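You operate a simulated robot arm through the tools that you are given. There is no shell and no other tool.

The job below is to be done with a simulated robot arm. You get a single attempt, and the scene is never put back.

Task
Share out the bottles on the workbench top. At the end: the white bottle that says "water" from the workbench top is on the silver small steel tray; the white bottle labelled "air oil" from the workbench top is on the purple window board on the workbench top; the white bottle marked "defoamer" from the workbench top is on top of the silver tin (marked "TALC") on the workbench top; the felt pad stands on top of the brown carton (marked "BUSHES"); whatever was shut is shut again. Leave all else as you found it, and nothing knocked over. Set down upright: bottle.

It is judged by the outcome, as a careful person would: the job done as asked, and still so three seconds after it is handed in. It fails if anything else is knocked over, pushed out of place, dropped, spilled or broken.

Robot
A 7-joint arm with a two-finger parallel gripper, fixed in place. Base frame: the origin is on the floor under the middle of its stand, x ahead of it, y to its left, z up; the work surface is at about z = 800. Units: mm, degrees, N and s.
With the tool pointing down near the work surface it reaches from about 240 to 680 mm from the base axis. Its first joint turns from -66.0 to 66.0 degrees. Payload 2.4 kg.
Tool frame: the origin (TCP) lies between the finger pads and is the grasp point; the fingertips stand 30 mm ahead of it; z points along the fingers, y is the line along which they close. The gripper opens to 94 mm. The fingers are 28 mm wide and 10 mm thick; the gripper's body (50 by 96 mm) begins 55 mm behind the TCP.
Orientation is that of the tool frame in the base frame, as a unit quaternion [x, y, z, w]. With the fingers straight down and closing along the base's y, the tool's x points along the base's -x, its y along +y and its z along -z.

Tools
- The arm moves only by the tool apply_moves. Its argument "steps" is a list of rows, each a list of 7 numbers: the shift along the tool's x, y, z in cm, then the turn, a rotation vector about the tool's x, y, z in degrees, then the gripper command, from -1 (shut) to 1 (fully open), values between in proportion. In form: [[dx, dy, dz, rx, ry, rz, hand], ...]. A call has 1 to 20 rows; each row is the pose to reach, as a shift and turn from the pose commanded when the call began, along the tool's axes at that moment. A row lasts 0.2 s, in which the tool goes at most 50 mm and 8.6 degrees; a call with a longer step from one row to the next is refused whole, and so is a gripper value outside its range. A pose out of reach is approached as far as the arm can. The call stops where the force on the tool passes 40 N (or 10 N more than at its start, if that is more) or the arm is blocked; 0.2 s more then pass. Each finger travels about 153 mm/s and halts on what it meets, pressing with about 34 N; the grip force reading is that of the motor and also rises with nothing between the fingers. The clock runs only during rows and for 0.2 s after the last one: add rows that repeat a pose to give the fingers time. It gives the time, the measured TCP pose, the force on the tool (base axes), the opening and the grip force at its end, in the units of the frame above (readings bear some noise), with the torque about the TCP (base axes, N m) and any sound that the robot's microphone picked up.
- Cameras (640 x 400 px; columns grow to the right, rows downward): "scene" is fixed at [40.3, 481.1, 1450.9]; the picture's right is [-0.70, -0.72, 0.00], its down [-0.45, 0.43, -0.78] and it looks along [0.56, -0.54, -0.62] (base axes); focal length 329 px, centre (320, 200). "wrist" rides on the gripper at [76, 14, -102] in the tool frame; the picture's right is [-0.18, 0.98, 0.00], its down [-0.75, -0.14, -0.64] and it looks along [-0.63, -0.12, 0.77] (tool axes); focal length 243 px, centre (320, 200). There is no depth. A picture from a camera that has moved, and an enlarged one, comes with that camera's place and axes in the base frame and with its lens. The place of the scene camera against the robot may be out by one fixed shift of up to 12 mm in any direction.
- get_image(camera): a new picture of that camera. No time passes.
- enlarge(camera, box): a new picture of the part [left, top, right, bottom] of that camera's present view, enlarged. No time passes.
- finish_job(): hands the job in; it is judged then, once.

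Nothing tells you positions but the pictures and the camera data. Unless the task says otherwise, let go and move clear before handing in.

The tools are called after "Emit:" as a command line: name --pt "numbers of a row" for each row, then --argument value for the rest, lists and objects as JSON in quotes. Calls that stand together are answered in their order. apply_moves: Moves the arm, as the interface text tells. Its arguments: {"type":"object","properties":{"steps":{"type":"array","items":{"type":"array","items":{"type":"number"}}}},"required":["steps"]} The other tools are called the same way: get_image (camera) takes a picture; enlarge (camera, box) takes an enlarged picture of a part of a camera's view; finish_job () hands the job in.

At the start:

```text
time_s: 0.0
tool_pos: [436.7, -160.3, 1158.3]
tool_rot: [0.0, 1.0, 0.0, 0.0]
ft_force: [0.4, -0.1, -0.4]
ft_torque: [0.0, -0.01, 0.0]
width: 94.0
grasp_force: 0.1
```

scene: 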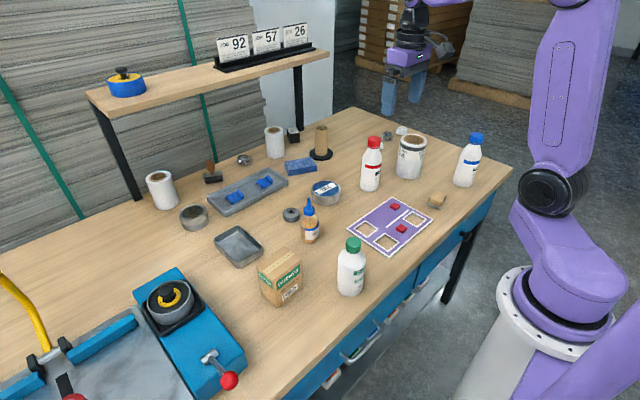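
wrist: 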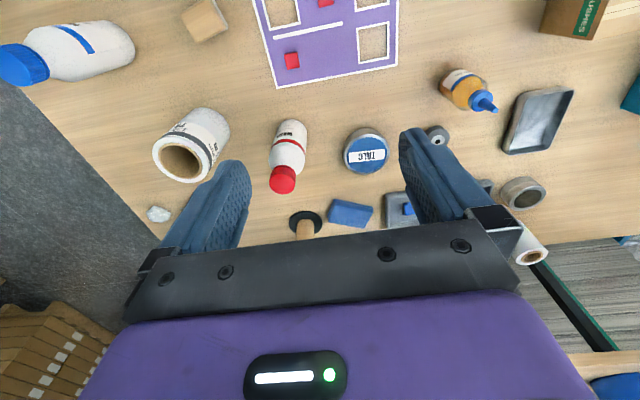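

I see a workbench with three white bottles (red, green and blue caps), a purple window board, a TALC tin, a carton and various small items. I'll zoom in on the labels first to find out what each one is.

Emit:
enlarge --camera "scene" --box '[320, 110, 520, 235]'

Emit:
enlarge --camera "scene" --box '[200, 190, 400, 315]'

Emit:
enlarge --camera "scene" --box '[140, 110, 340, 235]'

Emit:
enlarge --camera "wrist" --box '[0, 0, 320, 200]'

Emit:
enlarge --camera "wrist" --box '[320, 0, 640, 200]'

```text
3.20 times, centred on (420, 172) of scene
camera zoom: at [40.3, 481.1, 1450.9], right [-0.7, -0.72, 0.0], down [-0.45, 0.43, -0.78], along [0.56, -0.54, -0.62], focal length 1054 px, centre (0, 288)
```

zoom: 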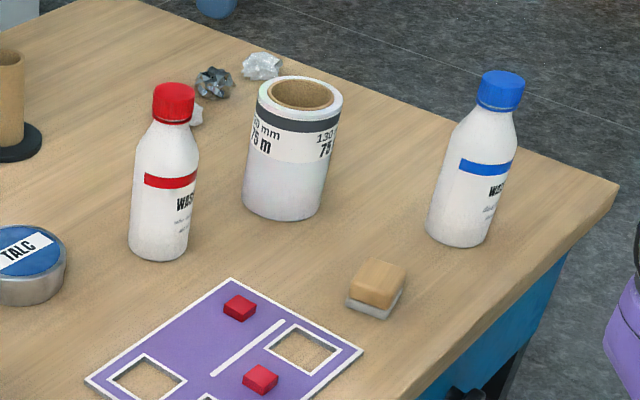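

```text
3.20 times, centred on (300, 252) of scene
camera zoom: at [40.3, 481.1, 1450.9], right [-0.7, -0.72, 0.0], down [-0.45, 0.43, -0.78], along [0.56, -0.54, -0.62], focal length 1054 px, centre (384, 32)
```

zoom: 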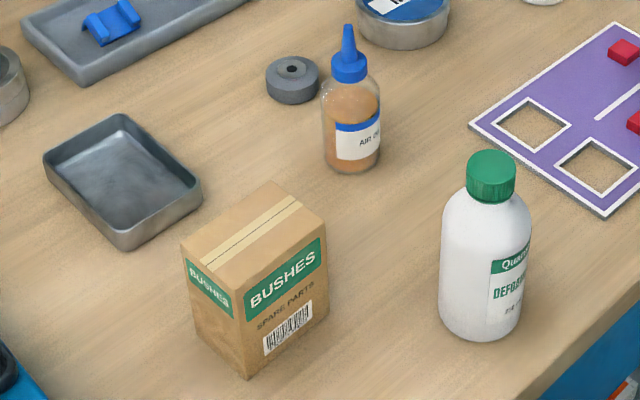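

```text
3.20 times, centred on (240, 172) of scene
camera zoom: at [40.3, 481.1, 1450.9], right [-0.7, -0.72, 0.0], down [-0.45, 0.43, -0.78], along [0.56, -0.54, -0.62], focal length 1054 px, centre (576, 288)
```

zoom: 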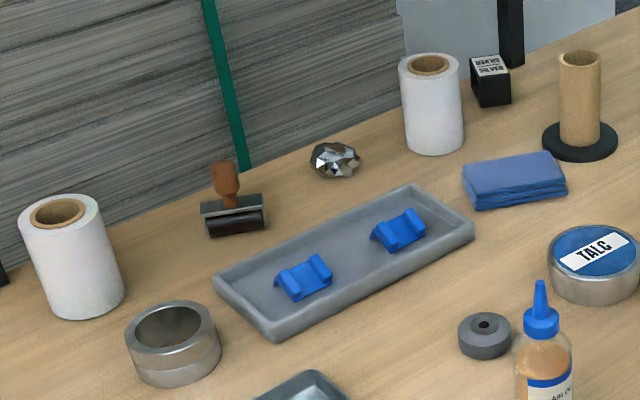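

```text
2.00 times, centred on (160, 100) of wrist
camera zoom: at [359.4, -146.0, 1260.2], right [0.18, 0.98, 0.0], down [0.75, -0.14, 0.64], along [0.63, -0.12, -0.77], focal length 485 px, centre (640, 400)
```

zoom: 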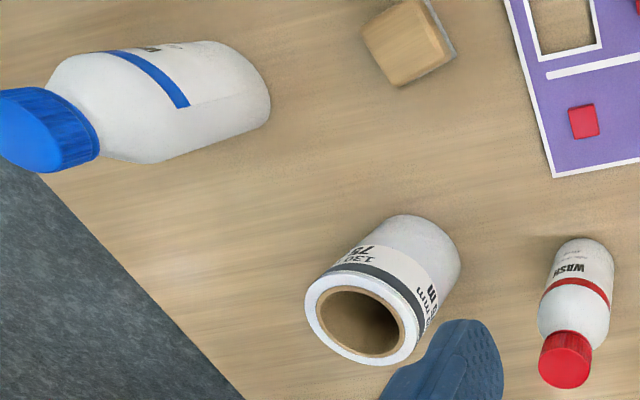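

```text
2.00 times, centred on (480, 100) of wrist
camera zoom: at [359.4, -146.0, 1260.2], right [0.18, 0.98, 0.0], down [0.75, -0.14, 0.64], along [0.63, -0.12, -0.77], focal length 485 px, centre (0, 400)
```

zoom: 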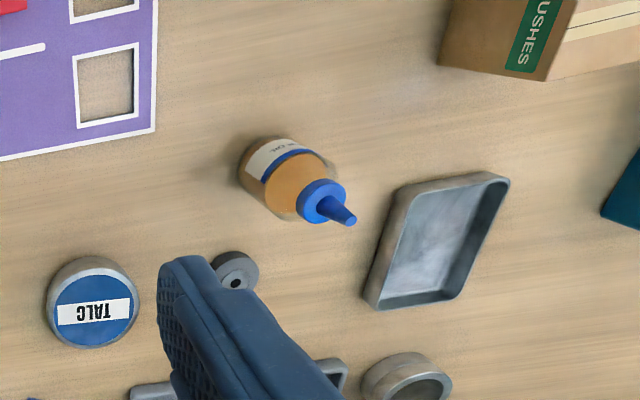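

The green-capped bottle reads DEFOAMER. I need a closer look at the other labels and the small pad-like items before deciding.

Emit:
enlarge --camera "scene" --box '[440, 125, 500, 195]'

Emit:
enlarge --camera "scene" --box '[350, 130, 410, 200]'

Emit:
enlarge --camera "scene" --box '[290, 190, 340, 250]'

Emit:
enlarge --camera "scene" --box '[415, 180, 465, 220]'

Emit:
enlarge --camera "scene" --box '[270, 140, 350, 200]'

Emit:
enlarge --camera "wrist" --box '[240, 100, 330, 200]'

Emit:
enlarge --camera "wrist" --box '[0, 0, 150, 100]'

Emit:
enlarge --camera "scene" --box '[0, 250, 260, 400]'

Emit:
enlarge --camera "scene" --box '[280, 200, 500, 400]'

```text
5.71 times, centred on (470, 160) of scene
camera zoom: at [40.3, 481.1, 1450.9], right [-0.7, -0.72, 0.0], down [-0.45, 0.43, -0.78], along [0.56, -0.54, -0.62], focal length 1882 px, centre (-537, 429)
```

zoom: 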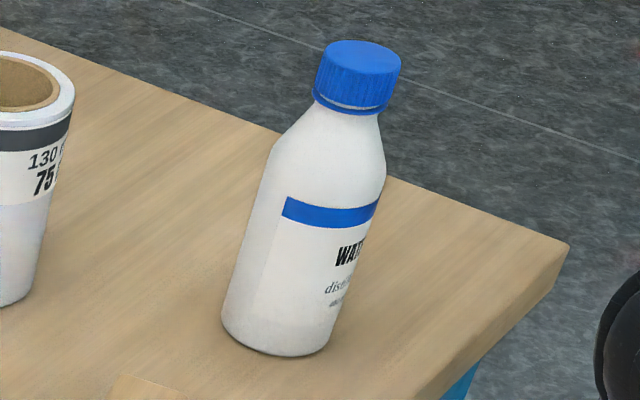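

```text
5.71 times, centred on (380, 165) of scene
camera zoom: at [40.3, 481.1, 1450.9], right [-0.7, -0.72, 0.0], down [-0.45, 0.43, -0.78], along [0.56, -0.54, -0.62], focal length 1882 px, centre (-23, 400)
```

zoom: 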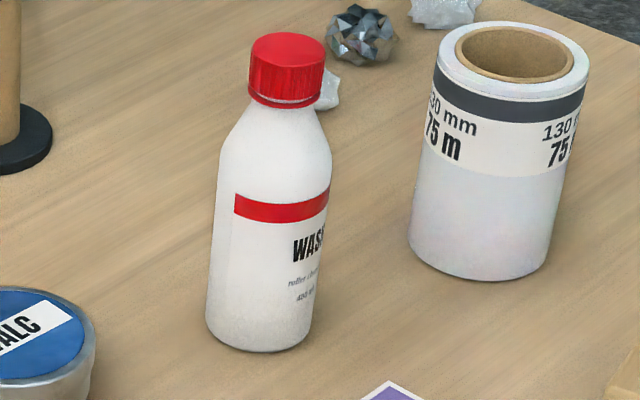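

```text
6.67 times, centred on (315, 220) of scene
camera zoom: at [40.3, 481.1, 1450.9], right [-0.7, -0.72, 0.0], down [-0.45, 0.43, -0.78], along [0.56, -0.54, -0.62], focal length 2196 px, centre (353, 67)
```

zoom: 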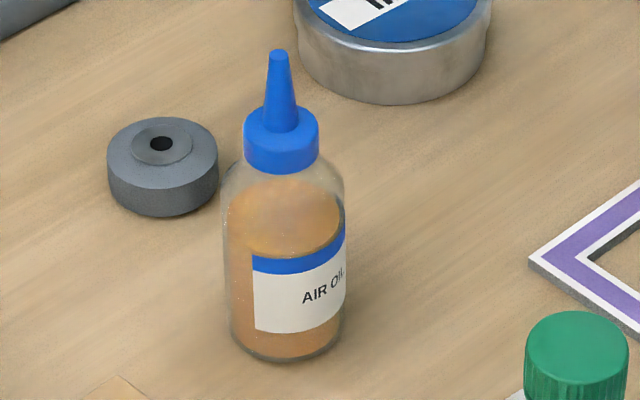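

```text
10.00 times, centred on (440, 200) of scene
camera zoom: at [40.3, 481.1, 1450.9], right [-0.7, -0.72, 0.0], down [-0.45, 0.43, -0.78], along [0.56, -0.54, -0.62], focal length 3293 px, centre (-880, 200)
```

zoom: 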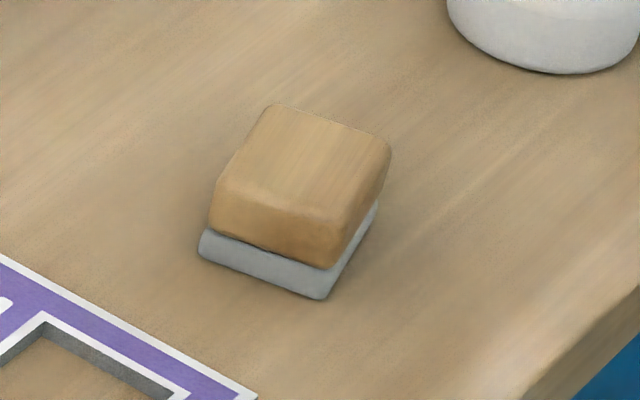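

```text
6.67 times, centred on (310, 170) of scene
camera zoom: at [40.3, 481.1, 1450.9], right [-0.7, -0.72, 0.0], down [-0.45, 0.43, -0.78], along [0.56, -0.54, -0.62], focal length 2196 px, centre (387, 400)
```

zoom: 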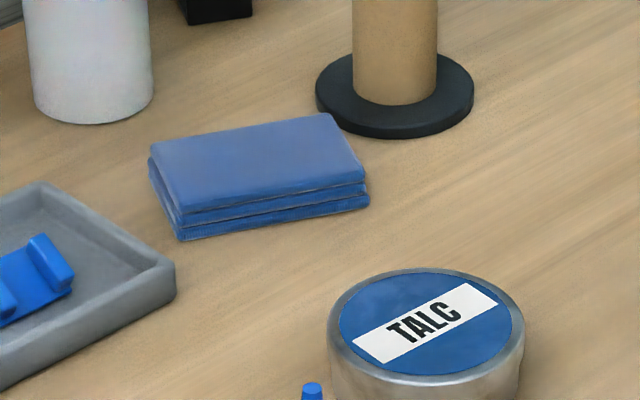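

```text
4.00 times, centred on (285, 150) of wrist
camera zoom: at [359.4, -146.0, 1260.2], right [0.18, 0.98, 0.0], down [0.75, -0.14, 0.64], along [0.63, -0.12, -0.77], focal length 970 px, centre (460, 400)
```

zoom: 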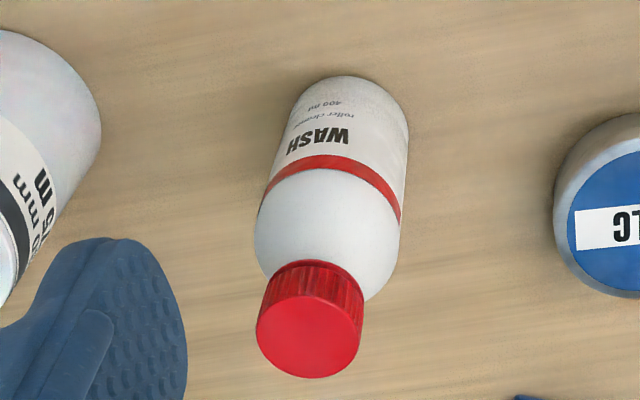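

```text
4.00 times, centred on (75, 50) of wrist
camera zoom: at [359.4, -146.0, 1260.2], right [0.18, 0.98, 0.0], down [0.75, -0.14, 0.64], along [0.63, -0.12, -0.77], focal length 970 px, centre (1300, 800)
```

zoom: 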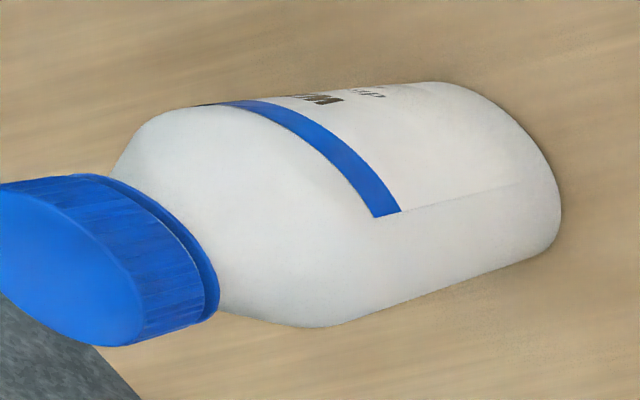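

```text
2.46 times, centred on (130, 325) of scene
camera zoom: at [40.3, 481.1, 1450.9], right [-0.7, -0.72, 0.0], down [-0.45, 0.43, -0.78], along [0.56, -0.54, -0.62], focal length 811 px, centre (788, -108)
```

zoom: 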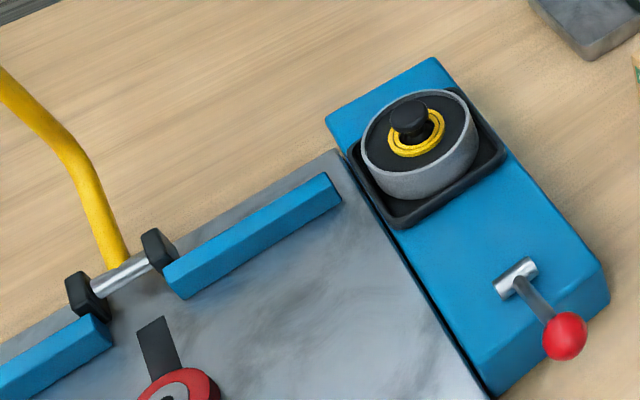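

```text
2.00 times, centred on (390, 300) of scene
camera zoom: at [40.3, 481.1, 1450.9], right [-0.7, -0.72, 0.0], down [-0.45, 0.43, -0.78], along [0.56, -0.54, -0.62], focal length 659 px, centre (180, 0)
```

zoom: 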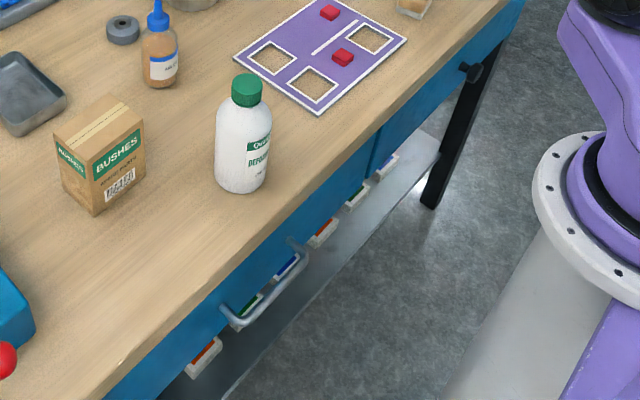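

The labels give me these positions: blue cap is WATER (~361,-503), green cap is DEFOAMER (~333,97), and the nozzle bottle is AIR OIL (~519,57). Red cap is WASH, which stays where it is. The felt-soled wooden block (~359,-335) looks like the felt pad, so I'll move above it to check it and refine its position with the wrist camera.

Emit:
apply_moves --pt "1.1 -2.5 2.2 0 0 0 1" --pt "2.2 -5.0 4.5 0 0 0 1" --pt "3.3 -7.5 6.8 0 0 0 1" --pt "4.5 -10.0 9.0 0 0 0 1" --pt "5.6 -12.5 11.3 0 0 0 1" --pt "6.7 -15.0 13.5 0 0 0 1" --pt "7.8 -17.5 15.8 0 0 0 1"

Emit:
get_image --camera "wrist"

Emit:
enlarge --camera "wrist" --box '[240, 20, 400, 120]'

```text
time_s: 1.6
tool_pos: [357.2, -335.9, 1001.8]
tool_rot: [-0.001, 1.0, 0.0, 0.0]
ft_force: [-0.1, 0.3, 0.2]
ft_torque: [-0.04, -0.02, 0.04]
width: 94.1
grasp_force: 0.1
```

```text
taken
camera wrist: at [281.3, -321.8, 1102.7], right [0.18, 0.98, 0.0], down [0.75, -0.14, 0.64], along [0.63, -0.12, -0.77], focal length 243 px, centre (320, 200)
```

wrist: 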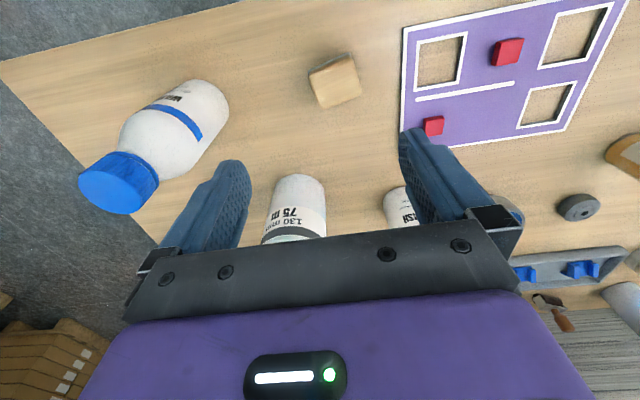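

```text
4.00 times, centred on (320, 70) of wrist
camera zoom: at [281.3, -321.8, 1102.7], right [0.18, 0.98, 0.0], down [0.75, -0.14, 0.64], along [0.63, -0.12, -0.77], focal length 970 px, centre (320, 720)
```

zoom: 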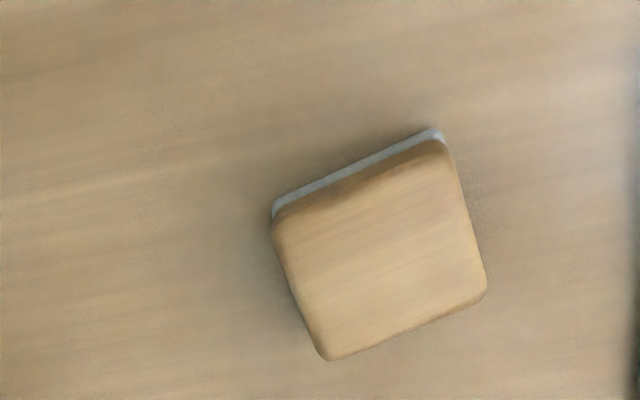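

The close-up shows a wooden-backed block with a grey felt sole, which is the felt pad. It sits at about (356,-318), turned roughly 13°, so I'll descend aligned with it and stop just above to check.

Emit:
apply_moves --pt "0.1 0.6 2 0 0 -5 1" --pt "0.2 1.2 5 0 0 -10 1" --pt "0.27 1.68 8 0 0 -13 1" --pt "0.27 1.68 11 0 0 -13 1" --pt "0.27 1.68 11 0 0 -13 1"

Emit:
get_image --camera "wrist"

Emit:
get_image --camera "scene"

```text
time_s: 2.8
tool_pos: [354.5, -319.0, 890.9]
tool_rot: [-0.114, 0.993, 0.001, 0.0]
ft_force: [0.4, 0.7, 1.1]
ft_torque: [-0.01, 0.01, 0.02]
width: 94.2
grasp_force: 0.1
```

```text
taken
camera wrist: at [277.4, -321.7, 991.9], right [-0.04, 1.0, 0.0], down [0.77, 0.03, 0.64], along [0.64, 0.03, -0.77], focal length 243 px, centre (320, 200)
```

wrist: 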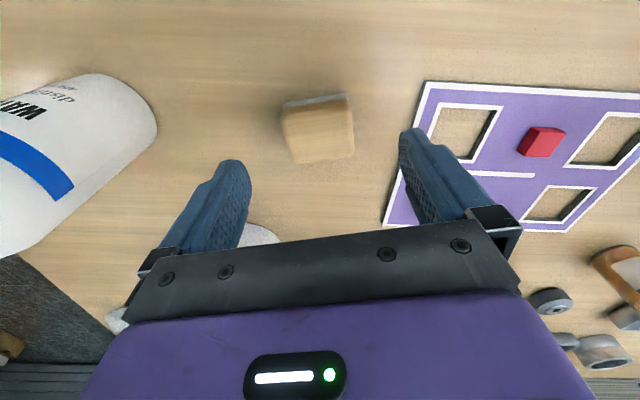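

```text
taken
```

scene: 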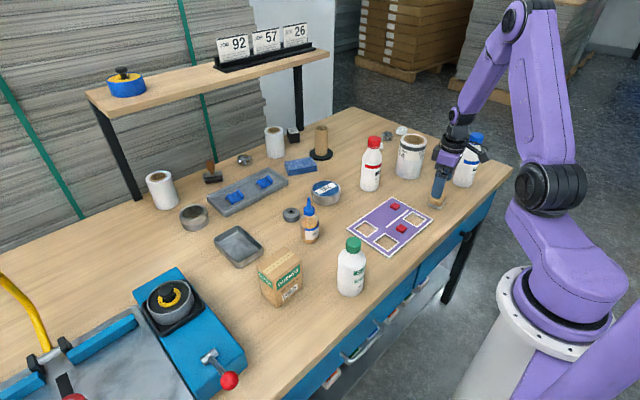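

The label on the blue-capped bottle reads WATER, and the pad is centred between the fingers. I'll lower the last bit and grip it by the wooden part.

Emit:
apply_moves --pt "0 0 2.5 0 0 0 1" --pt "0 0 4.7 0 0 0 1" --pt "0 0 4.7 0 0 0 1" --pt "0 0 4.7 0 0 0 0.4" --pt "0 0 4.7 0 0 0 0.1" --pt "0 0 4.7 0 0 0 -1" --pt "0 0 4.7 0 0 0 -1" --pt "0 0 4.7 0 0 0 -1"

Emit:
get_image --camera "wrist"

```text
time_s: 4.6
tool_pos: [354.6, -319.1, 843.6]
tool_rot: [-0.113, 0.994, 0.0, 0.0]
ft_force: [0.6, -0.8, 2.2]
ft_torque: [-0.08, -0.06, -0.05]
width: 49.0
grasp_force: 34.2
```

```text
taken
camera wrist: at [277.0, -321.6, 945.4], right [-0.04, 1.0, 0.0], down [0.77, 0.03, 0.64], along [0.64, 0.03, -0.77], focal length 243 px, centre (320, 200)
```

wrist: 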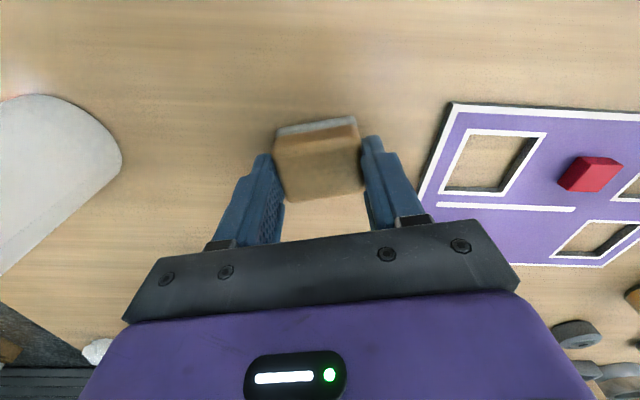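

The pad is held at 49 mm width. I'll lift straight up and turn the tool back square.

Emit:
apply_moves --pt "0 0 -1.0 0 0 0 -1" --pt "0 0 -3.0 0 0 0 -1" --pt "0 0 -6.5 0 0 0 -1" --pt "0 0 -10.5 0 0 3 -1" --pt "0 0 -14.5 0 0 7 -1" --pt "0 0 -18.5 0 0 11 -1" --pt "0 0 -21.5 0 0 13 -1" --pt "0 0 -21.5 0 0 13 -1"

Emit:
get_image --camera "wrist"

```text
time_s: 6.4
tool_pos: [355.4, -318.8, 1058.5]
tool_rot: [0.001, 1.0, 0.0, 0.0]
ft_force: [-0.3, -0.3, -0.7]
ft_torque: [-0.04, -0.01, -0.02]
width: 48.8
grasp_force: 33.4
```

```text
taken
camera wrist: at [279.7, -303.2, 1160.5], right [0.18, 0.98, 0.0], down [0.75, -0.14, 0.64], along [0.63, -0.12, -0.77], focal length 243 px, centre (320, 200)
```

wrist: 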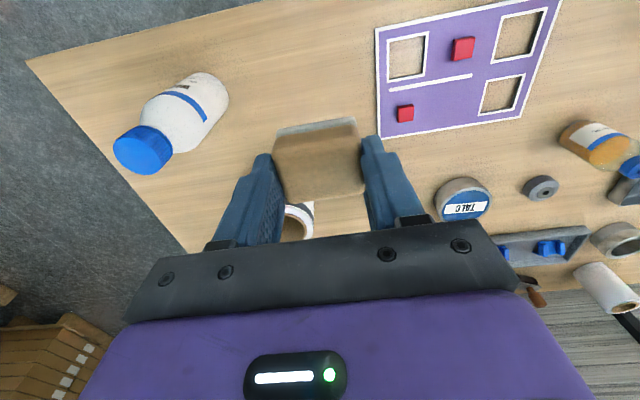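

The pad is secure and clear of everything. Next I'll carry it at height over to the carton and look from above.

Emit:
apply_moves --pt "-0.3 2 0 0 0 0 -1" --pt "-0.9 6 0 0 0 0 -1" --pt "-1.5 10 0 0 0 0 -1" --pt "-2.1 14 0 0 0 0 -1" --pt "-2.7 18 0 0 0 0 -1" --pt "-3.4 22 0 0 0 0 -1" --pt "-4.0 26 0 0 0 0 -1" --pt "-4.6 30 0 0 0 0 -1" --pt "-5.2 34 0 0 0 0 -1" --pt "-5.8 38 0 0 0 0 -1" --pt "-6.4 42 0 0 0 0 -1" --pt "-7.0 46 0 0 0 0 -1" --pt "-7.6 50 0 0 0 0 -1" --pt "-8.2 53 0 0 0 0 -1" --pt "-8.2 53.5 0 0 0 0 -1" --pt "-8.2 53.5 0 0 0 0 -1"

Emit:
get_image --camera "wrist"

Emit:
enlarge --camera "wrist" --box '[200, 0, 440, 150]'

Emit:
get_image --camera "scene"

```text
time_s: 9.8
tool_pos: [436.0, 216.1, 1059.3]
tool_rot: [-0.001, 1.0, 0.0, 0.0]
ft_force: [-0.1, 1.1, -0.7]
ft_torque: [0.01, -0.01, 0.0]
width: 49.2
grasp_force: 33.6
```

```text
taken
camera wrist: at [360.7, 231.2, 1160.7], right [0.18, 0.98, 0.0], down [0.75, -0.14, 0.64], along [0.63, -0.12, -0.77], focal length 243 px, centre (320, 200)
```

wrist: 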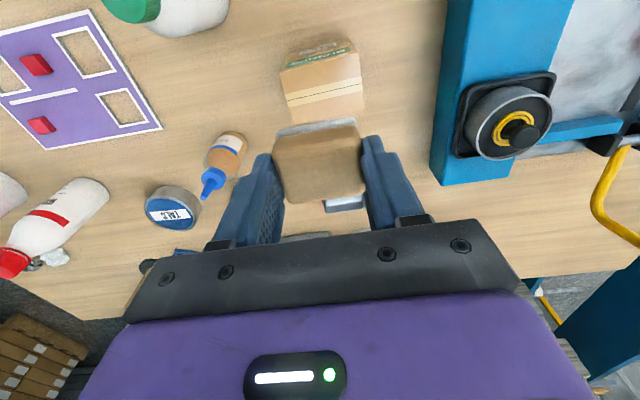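

```text
2.67 times, centred on (320, 75) of wrist
camera zoom: at [360.7, 231.2, 1160.7], right [0.18, 0.98, 0.0], down [0.75, -0.14, 0.64], along [0.63, -0.12, -0.77], focal length 647 px, centre (320, 533)
```

zoom: 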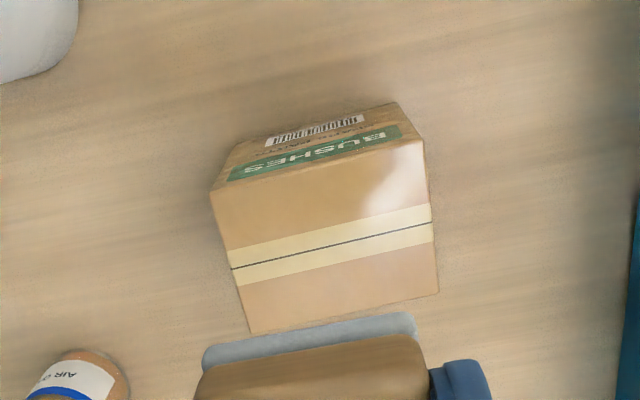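

```text
taken
```

scene: 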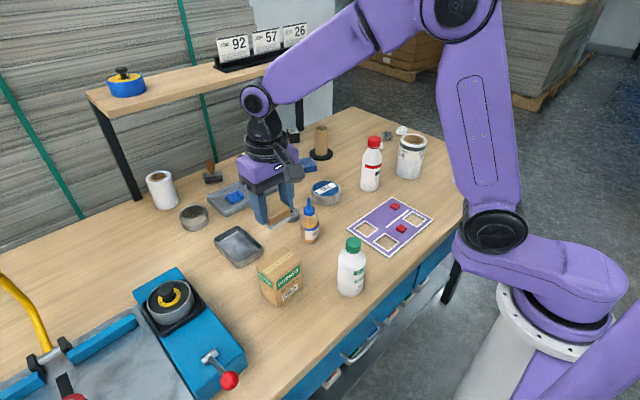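

The carton top measures about 76×54 mm, centred near (433,221) at z≈905. I'll align the pad over it and lower to just above.

Emit:
apply_moves --pt "0.3 0.3 1.5 0 0 0 -1" --pt "0.5 0.5 4.5 0 0 -1 -1" --pt "0.5 0.5 7.5 0 0 -1.5 -1" --pt "0.5 0.5 9.5 0 0 -1.5 -1" --pt "0.5 0.5 10.3 0 0 -1.5 -1" --pt "0.5 0.5 10.3 0 0 -1.5 -1"

Emit:
get_image --camera "wrist"

Emit:
enlarge --camera "scene" --box '[200, 190, 360, 320]'

```text
time_s: 11.2
tool_pos: [432.6, 222.0, 955.8]
tool_rot: [-0.014, 1.0, 0.0, -0.001]
ft_force: [-0.1, -0.3, -1.1]
ft_torque: [0.0, -0.04, 0.02]
width: 48.9
grasp_force: 34.5
```

```text
taken
camera wrist: at [355.6, 234.7, 1056.8], right [0.16, 0.99, 0.0], down [0.76, -0.12, 0.64], along [0.63, -0.1, -0.77], focal length 243 px, centre (320, 200)
```

wrist: 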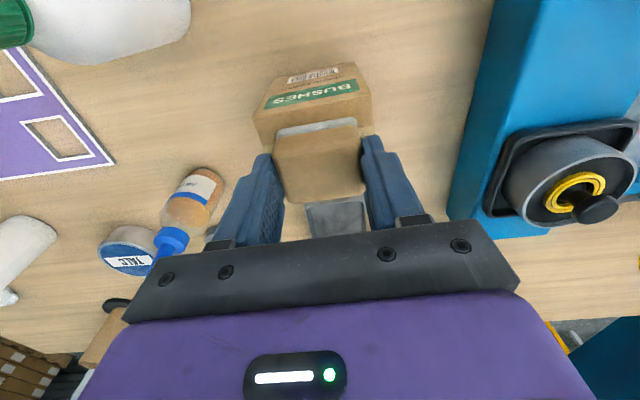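

```text
3.08 times, centred on (280, 255) of scene
camera zoom: at [40.3, 481.1, 1450.9], right [-0.7, -0.72, 0.0], down [-0.45, 0.43, -0.78], along [0.56, -0.54, -0.62], focal length 1013 px, centre (443, 31)
```

zoom: 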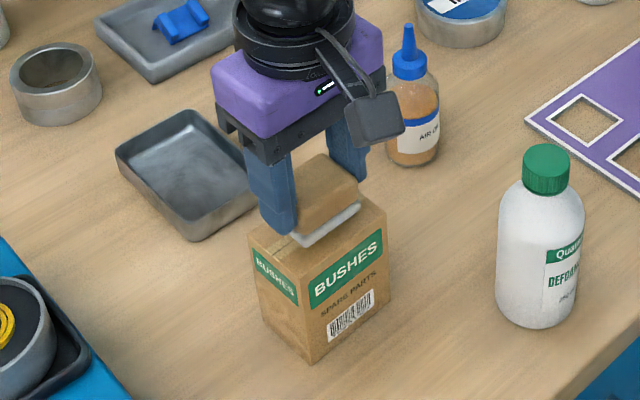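

The pad is centred over the carton with about 8 mm margin fore and aft. I'll lower it gently the last 7 mm.

Emit:
apply_moves --pt "0 0 0.3 0 0 0 -1" --pt "0 0 0.5 0 0 0 -1" --pt "0 0 0.6 0 0 0 -1" --pt "0 0 0.65 0 0 0 -1" --pt "0 0 0.65 0 0 0 -1"

```text
time_s: 12.4
tool_pos: [430.8, 221.8, 948.6]
tool_rot: [-0.013, 1.0, 0.0, 0.0]
ft_force: [0.7, -0.6, -0.2]
ft_torque: [0.02, 0.01, -0.02]
width: 49.1
grasp_force: 34.0
```

Emit:
apply_moves --pt "0 0 0.08 0 0 0 -1" --pt "0 0 0.15 0 0 0 -1" --pt "0 0 0.15 0 0 0 -1"

Emit:
enlarge --camera "scene" --box '[245, 220, 325, 290]'

```text
time_s: 13.2
tool_pos: [430.7, 220.6, 947.1]
tool_rot: [-0.014, 1.0, 0.0, 0.0]
ft_force: [0.3, 0.4, -1.6]
ft_torque: [-0.03, 0.03, 0.02]
width: 49.1
grasp_force: 34.0
```

```text
5.71 times, centred on (285, 255) of scene
camera zoom: at [40.3, 481.1, 1450.9], right [-0.7, -0.72, 0.0], down [-0.45, 0.43, -0.78], along [0.56, -0.54, -0.62], focal length 1882 px, centre (520, -114)
```

zoom: 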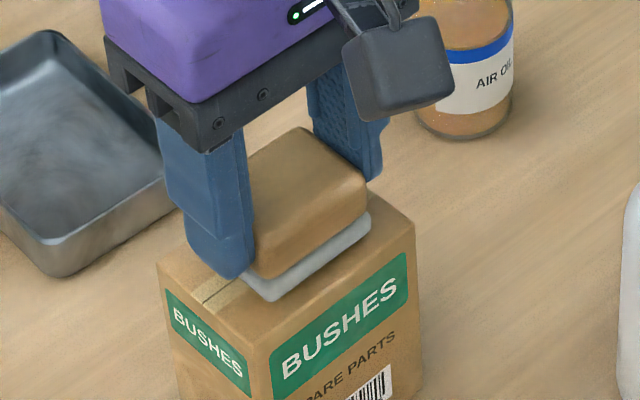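

Emit:
apply_moves --pt "0 0 0.05 0 0 0 -1" --pt "0 0 0.1 0 0 0 -1" --pt "0 0 0.1 0 0 0 -1"

```text
time_s: 14.0
tool_pos: [431.3, 222.1, 947.0]
tool_rot: [-0.012, 1.0, 0.0, 0.0]
ft_force: [-0.1, 0.1, -1.0]
ft_torque: [-0.03, 0.0, -0.02]
width: 49.2
grasp_force: 33.7
```

Emit:
apply_moves --pt "0 0 0.05 0 0 0 -1" --pt "0 0 0.1 0 0 0 -1" --pt "0 0 0.1 0 0 0 -1"

Emit:
enlarge --camera "wrist" --box '[240, 50, 400, 170]'

```text
time_s: 14.8
tool_pos: [431.4, 221.4, 945.8]
tool_rot: [-0.013, 1.0, 0.0, 0.0]
ft_force: [0.0, -0.1, -0.3]
ft_torque: [-0.02, -0.02, -0.03]
width: 49.0
grasp_force: 33.8
```

```text
3.33 times, centred on (320, 110) of wrist
camera zoom: at [355.1, 233.8, 1047.0], right [0.16, 0.99, 0.0], down [0.76, -0.12, 0.64], along [0.63, -0.1, -0.77], focal length 809 px, centre (320, 500)
```

zoom: 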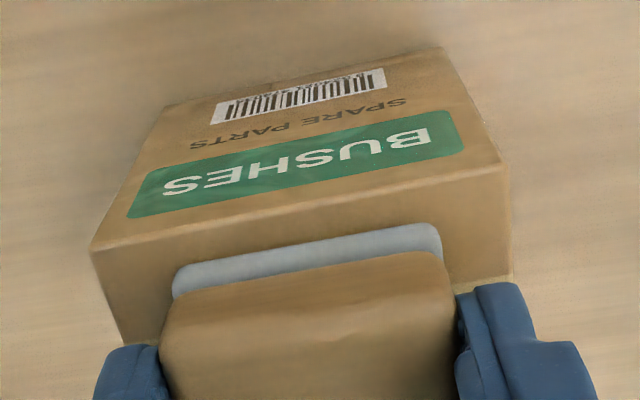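

Emit:
apply_moves --pt "0 0 0.05 0 0 0 -1" --pt "0 0 0.1 0 0 0 -1" --pt "0 0 0.15 0 0 0 -1" --pt "0 0 0.15 0 0 0 -1"

```text
time_s: 15.8
tool_pos: [431.4, 222.6, 944.7]
tool_rot: [-0.012, 1.0, 0.0, 0.0]
ft_force: [0.9, 0.2, 0.0]
ft_torque: [0.0, -0.04, 0.01]
width: 48.9
grasp_force: 34.5
```

Emit:
apply_moves --pt "0 0 0.05 0 0 0 -1" --pt "0 0 0.1 0 0 0 -1" --pt "0 0 0.15 0 0 0 -1" --pt "0 0 0.15 0 0 0 -1"

Emit:
enlarge --camera "scene" --box '[255, 235, 315, 275]'

```text
time_s: 16.8
tool_pos: [431.0, 220.8, 943.9]
tool_rot: [-0.013, 1.0, 0.001, 0.001]
ft_force: [-3.9, -2.2, 25.4]
ft_torque: [-0.21, 0.28, 0.03]
width: 48.8
grasp_force: 33.7
```

```text
10.00 times, centred on (285, 255) of scene
camera zoom: at [39.8, 480.9, 1451.1], right [-0.7, -0.72, 0.0], down [-0.45, 0.43, -0.78], along [0.56, -0.54, -0.62], focal length 3293 px, centre (670, -350)
```

zoom: 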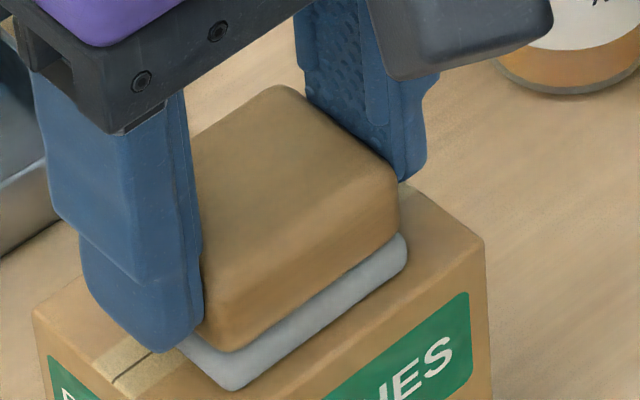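

Contact is made (25 N), so the carton top is at z≈900. I'll ease off, open gently and rise.

Emit:
apply_moves --pt "0 0 -0.1 0 0 0 -1" --pt "0 0 -0.12 0 0 0 -1" --pt "0 0 -0.12 0 0 0 0.2" --pt "0 0 -0.12 0 0 0 0.5" --pt "0 0 -0.12 0 0 0 0.7" --pt "0 0 -2 0 0 0 0.7" --pt "0 0 -5 0 0 0 0.7" --pt "0 0 -9 0 0 0 0.7" --pt "0 0 -13 0 0 0 1"

Emit:
get_image --camera "wrist"

Emit:
enlarge --camera "scene" --box '[200, 190, 400, 315]'

```text
time_s: 18.8
tool_pos: [430.9, 219.1, 1072.3]
tool_rot: [-0.013, 1.0, 0.0, 0.0]
ft_force: [-0.1, -0.8, -0.6]
ft_torque: [-0.01, 0.0, 0.0]
width: 94.2
grasp_force: 0.0
```

```text
taken
camera wrist: at [355.4, 231.8, 1174.2], right [0.16, 0.99, 0.0], down [0.76, -0.12, 0.64], along [0.63, -0.1, -0.77], focal length 243 px, centre (320, 200)
```

wrist: 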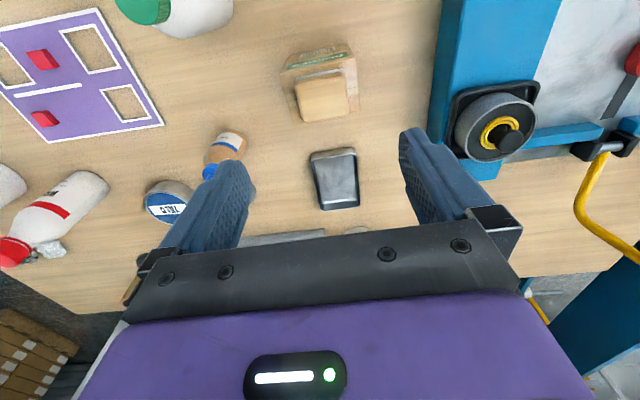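

```text
3.20 times, centred on (300, 252) of scene
camera zoom: at [40.3, 481.1, 1451.0], right [-0.7, -0.72, 0.0], down [-0.45, 0.43, -0.78], along [0.56, -0.54, -0.62], focal length 1054 px, centre (384, 32)
```

zoom: 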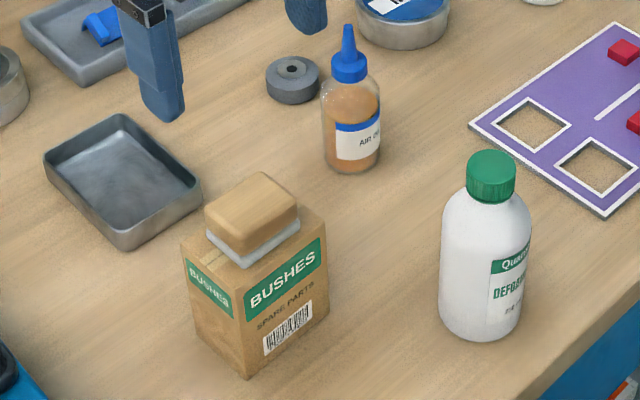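

The felt pad stands on the carton and the carton hasn't moved. From this viewpoint I'll measure the tray, the tin, the air-oil bottle and the defoamer.

Emit:
enlarge --camera "wrist" --box '[290, 130, 386, 220]'

Emit:
enlarge --camera "wrist" --box '[130, 110, 258, 230]'

Emit:
enlarge --camera "wrist" --box '[0, 0, 240, 150]'

```text
4.44 times, centred on (338, 175) of wrist
camera zoom: at [355.4, 231.8, 1174.2], right [0.16, 0.99, 0.0], down [0.76, -0.12, 0.64], along [0.63, -0.1, -0.77], focal length 1078 px, centre (240, 311)
```

zoom: 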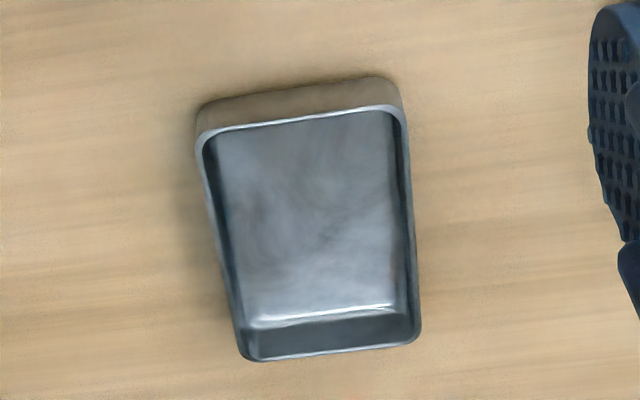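

```text
3.33 times, centred on (194, 170) of wrist
camera zoom: at [355.4, 231.8, 1174.2], right [0.16, 0.99, 0.0], down [0.76, -0.12, 0.64], along [0.63, -0.1, -0.77], focal length 809 px, centre (740, 300)
```

zoom: 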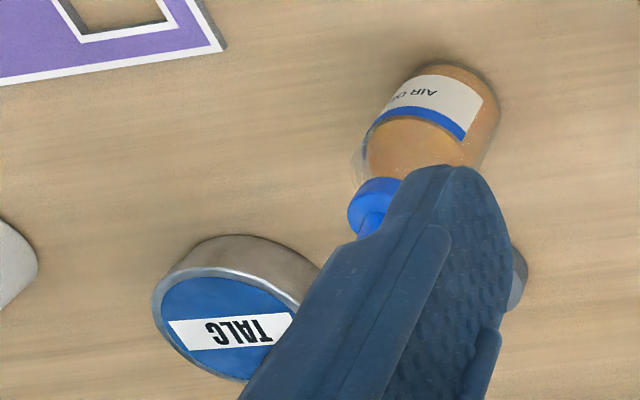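

```text
2.67 times, centred on (120, 75) of wrist
camera zoom: at [355.4, 231.8, 1174.2], right [0.16, 0.99, 0.0], down [0.76, -0.12, 0.64], along [0.63, -0.1, -0.77], focal length 647 px, centre (853, 533)
```

zoom: 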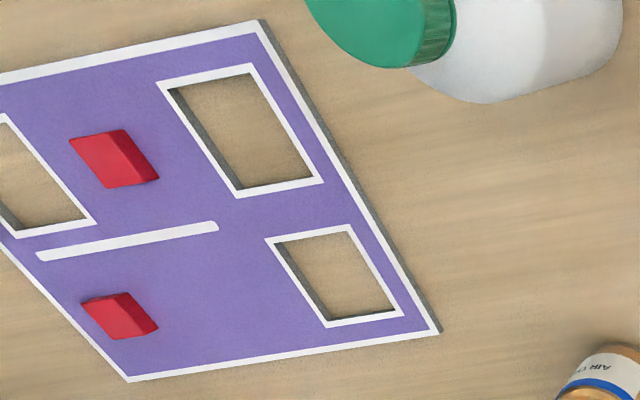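

Tray rim spans roughly x 558–673, y 184–260, and the bottles are about 59–63 mm wide, so the WATER bottle fits but needs care. I'll go above the DEFOAMER bottle now to measure it.

Emit:
apply_moves --pt "2 -2.2 0 0 0 0.5 1" --pt "4.5 -5 0 0 0 1 1" --pt "7 -8 0 0 0 1.5 1" --pt "9.5 -10.5 0 0 0 1.5 1" --pt "10.4 -11.2 0 0 0 1.5 1" --pt "10.4 -11.2 0 0 0 1.5 1"

Emit:
get_image --camera "wrist"

Emit:
enlarge --camera "wrist" --box '[220, 0, 420, 140]'

```text
time_s: 20.2
tool_pos: [329.1, 105.2, 1072.5]
tool_rot: [-0.001, 1.0, 0.0, 0.0]
ft_force: [-0.2, -0.6, 0.4]
ft_torque: [-0.03, 0.03, -0.01]
width: 94.0
grasp_force: 0.2
```

```text
taken
camera wrist: at [254.5, 120.4, 1173.4], right [0.18, 0.98, 0.0], down [0.75, -0.14, 0.64], along [0.63, -0.12, -0.77], focal length 243 px, centre (320, 200)
```

wrist: 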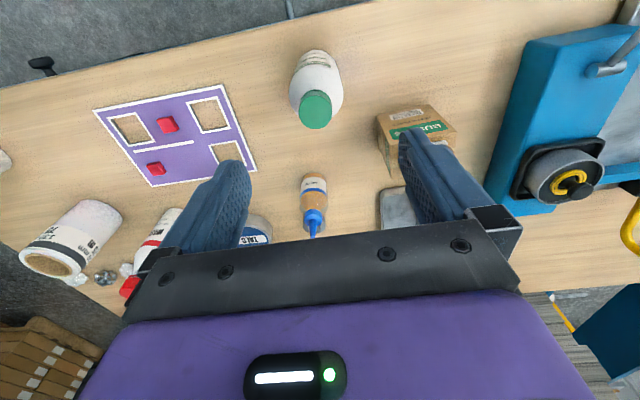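

```text
2.86 times, centred on (320, 70) of wrist
camera zoom: at [254.5, 120.4, 1173.4], right [0.18, 0.98, 0.0], down [0.75, -0.14, 0.64], along [0.63, -0.12, -0.77], focal length 693 px, centre (320, 571)
```

zoom: 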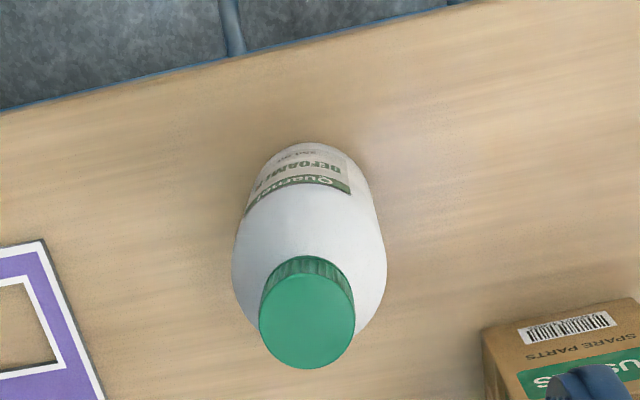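

The DEFOAMER bottle stands at about (337,99.5), roughly 142 mm tall with a ~31 mm cap and ~60 mm body. I'll centre over it and come down partway for a check.

Emit:
apply_moves --pt "-0.4 -0.3 1.5 0 0 0 1" --pt "-0.8 -0.57 4.5 0 0 0 1" --pt "-0.8 -0.57 7.0 0 0 0 1" --pt "-0.8 -0.57 7.0 0 0 0 1"

Emit:
get_image --camera "wrist"

Emit:
enlarge --camera "scene" --box '[280, 150, 420, 310]'

```text
time_s: 21.2
tool_pos: [337.4, 101.0, 1003.4]
tool_rot: [-0.001, 1.0, 0.0, -0.001]
ft_force: [0.4, 0.2, 0.1]
ft_torque: [0.02, 0.0, 0.04]
width: 94.2
grasp_force: 0.0
```

```text
taken
camera wrist: at [262.3, 115.7, 1103.4], right [0.18, 0.98, 0.0], down [0.75, -0.14, 0.64], along [0.63, -0.12, -0.77], focal length 243 px, centre (320, 200)
```

wrist: 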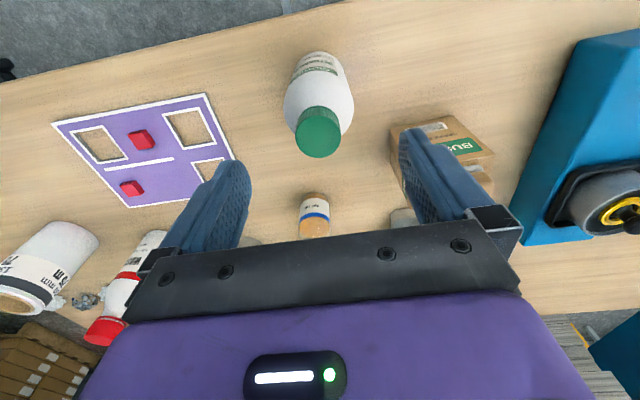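

```text
2.50 times, centred on (350, 230) of scene
camera zoom: at [40.3, 481.1, 1450.9], right [-0.7, -0.72, 0.0], down [-0.45, 0.43, -0.78], along [0.56, -0.54, -0.62], focal length 823 px, centre (245, 125)
```

zoom: 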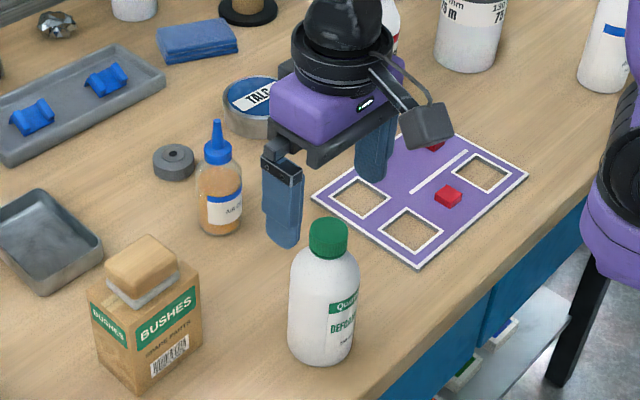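

Emit:
enlarge --camera "wrist" --box '[270, 40, 370, 170]'

Emit:
enlarge --camera "scene" --box '[310, 220, 390, 310]'

```text
3.08 times, centred on (320, 105) of wrist
camera zoom: at [262.3, 115.7, 1103.4], right [0.18, 0.98, 0.0], down [0.75, -0.14, 0.64], along [0.63, -0.12, -0.77], focal length 746 px, centre (320, 492)
```

zoom: 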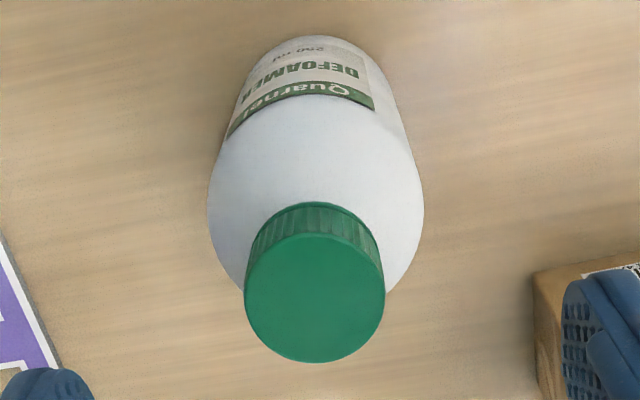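

```text
4.44 times, centred on (350, 265) of scene
camera zoom: at [40.3, 481.1, 1450.9], right [-0.7, -0.72, 0.0], down [-0.45, 0.43, -0.78], along [0.56, -0.54, -0.62], focal length 1464 px, centre (187, -89)
```

zoom: 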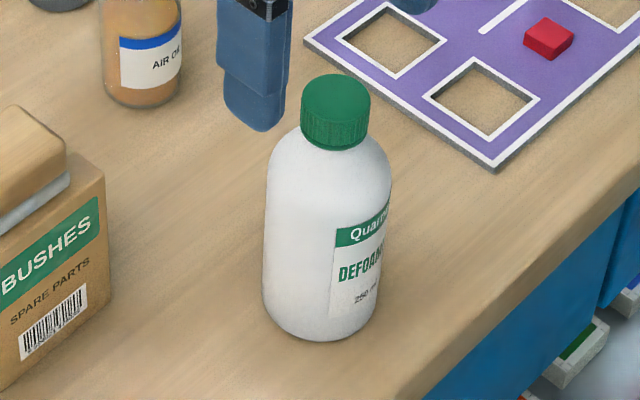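

Everything lines up: bottle axis at ~(336.5,100.5), cap top at z≈943. I'll straddle the body with the open fingers, stopping with the palm still clear of the cap.

Emit:
apply_moves --pt "0 0 2.5 0 0 0 1" --pt "0 0 5.5 0 0 0 1" --pt "0 0 8 0 0 0 1" --pt "0 0 9.3 0 0 0 1" --pt "0 0 10 0 0 0 1" --pt "0 0 10.5 0 0 0 1" --pt "0 0 10.5 0 0 0 1"

Emit:
get_image --camera "wrist"

Emit:
enlarge --camera "scene" --box '[300, 200, 400, 310]'

```text
time_s: 22.8
tool_pos: [338.7, 101.2, 897.7]
tool_rot: [0.0, 1.0, -0.001, 0.0]
ft_force: [-0.5, -0.1, 0.2]
ft_torque: [0.02, -0.02, -0.01]
width: 94.0
grasp_force: 0.1
```

```text
taken
camera wrist: at [262.8, 115.4, 998.8], right [0.18, 0.98, 0.0], down [0.75, -0.14, 0.64], along [0.63, -0.12, -0.77], focal length 243 px, centre (320, 200)
```

wrist: 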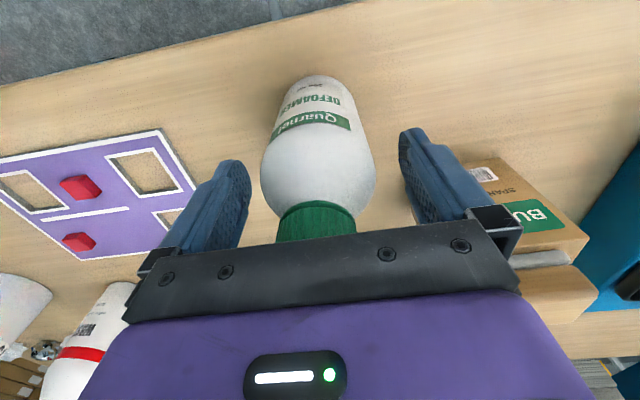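

```text
3.64 times, centred on (350, 255) of scene
camera zoom: at [40.3, 481.1, 1450.9], right [-0.7, -0.72, 0.0], down [-0.45, 0.43, -0.78], along [0.56, -0.54, -0.62], focal length 1198 px, centre (211, 0)
```

zoom: 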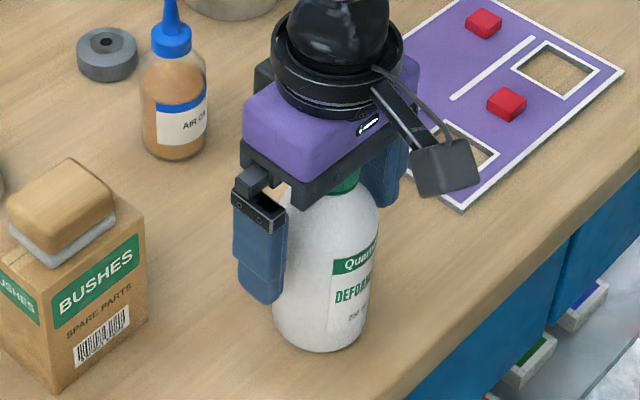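

The bottle is centred between the fingers with the palm just above the cap. Closing on the body now.

Emit:
apply_moves --pt "0 0 0 0 0 0 0.6" --pt "0 0 0 0 0 0 0.4" --pt "0 0 0 0 0 0 0.28" --pt "0 0 0 0 0 0 0.15" --pt "0 0 0 0 0 0 -1" --pt "0 0 0 0 0 0 -1" --pt "0 0 0 0 0 0 -1"

Emit:
enlarge --camera "scene" --box '[300, 200, 400, 310]'

```text
time_s: 24.4
tool_pos: [338.3, 100.5, 898.8]
tool_rot: [0.0, 1.0, 0.0, 0.0]
ft_force: [-0.3, -1.3, 1.5]
ft_torque: [-0.02, 0.05, 0.01]
width: 60.7
grasp_force: 34.2
```

```text
3.64 times, centred on (350, 255) of scene
camera zoom: at [40.2, 481.1, 1451.0], right [-0.7, -0.72, 0.0], down [-0.45, 0.43, -0.78], along [0.56, -0.54, -0.62], focal length 1198 px, centre (211, 0)
```

zoom: 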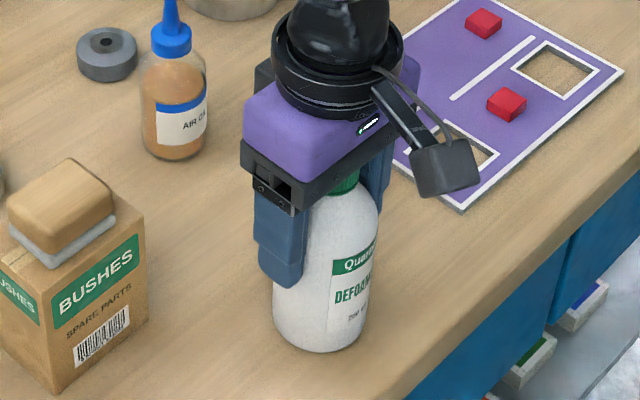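

DEFOAMER is gripped at 60.7 mm. I'll lift it straight up, then shift to a spot where the wrist camera can see the tin past the bottle.

Emit:
apply_moves --pt "0 0 -0.7 0 0 0 -1" --pt "0 0 -2.5 0 0 0 -1" --pt "0 0 -5.5 0 0 0 -1" --pt "0 0 -9.0 0 0 0 -1" --pt "0 0 -12.5 0 0 0 -1" --pt "0 0 -16.0 0 0 0 -1" --pt "0 0 -19.0 0 0 0 -1" --pt "-2.5 2.5 -20.0 0 0 0 -1" --pt "-5 5 -20.0 0 0 0 -1" --pt "-7 7.5 -20.0 0 0 0 -1" --pt "-7 8 -20.0 0 0 0 -1" --pt "-7 8 -20.0 0 0 0 -1"

Emit:
get_image --camera "wrist"

Emit:
enlarge --camera "scene" --box '[180, 60, 440, 300]'

```text
time_s: 27.0
tool_pos: [407.1, 181.1, 1097.0]
tool_rot: [0.0, 1.0, 0.0, 0.0]
ft_force: [0.1, -0.1, -3.7]
ft_torque: [0.01, -0.04, 0.01]
width: 60.6
grasp_force: 34.0
```

```text
taken
camera wrist: at [332.3, 195.9, 1199.4], right [0.18, 0.98, 0.0], down [0.75, -0.14, 0.64], along [0.63, -0.12, -0.77], focal length 243 px, centre (320, 200)
```

wrist: 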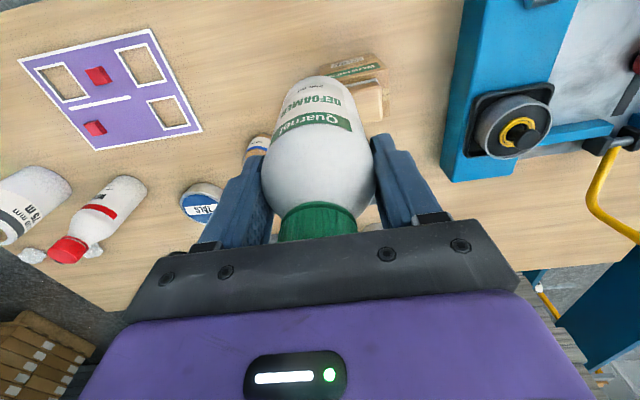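

```text
1.67 times, centred on (310, 180) of scene
camera zoom: at [40.3, 481.1, 1450.9], right [-0.7, -0.72, 0.0], down [-0.45, 0.43, -0.78], along [0.56, -0.54, -0.62], focal length 549 px, centre (337, 233)
```

zoom: 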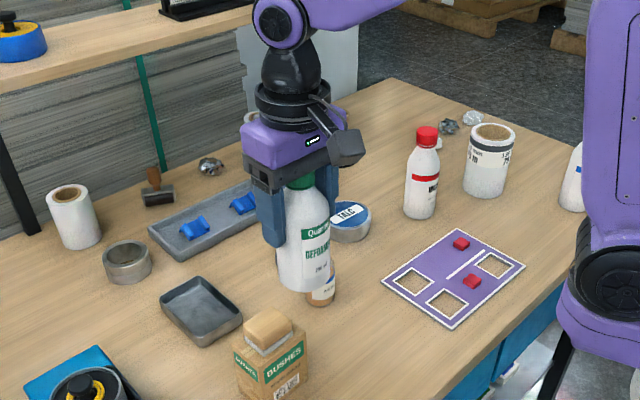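

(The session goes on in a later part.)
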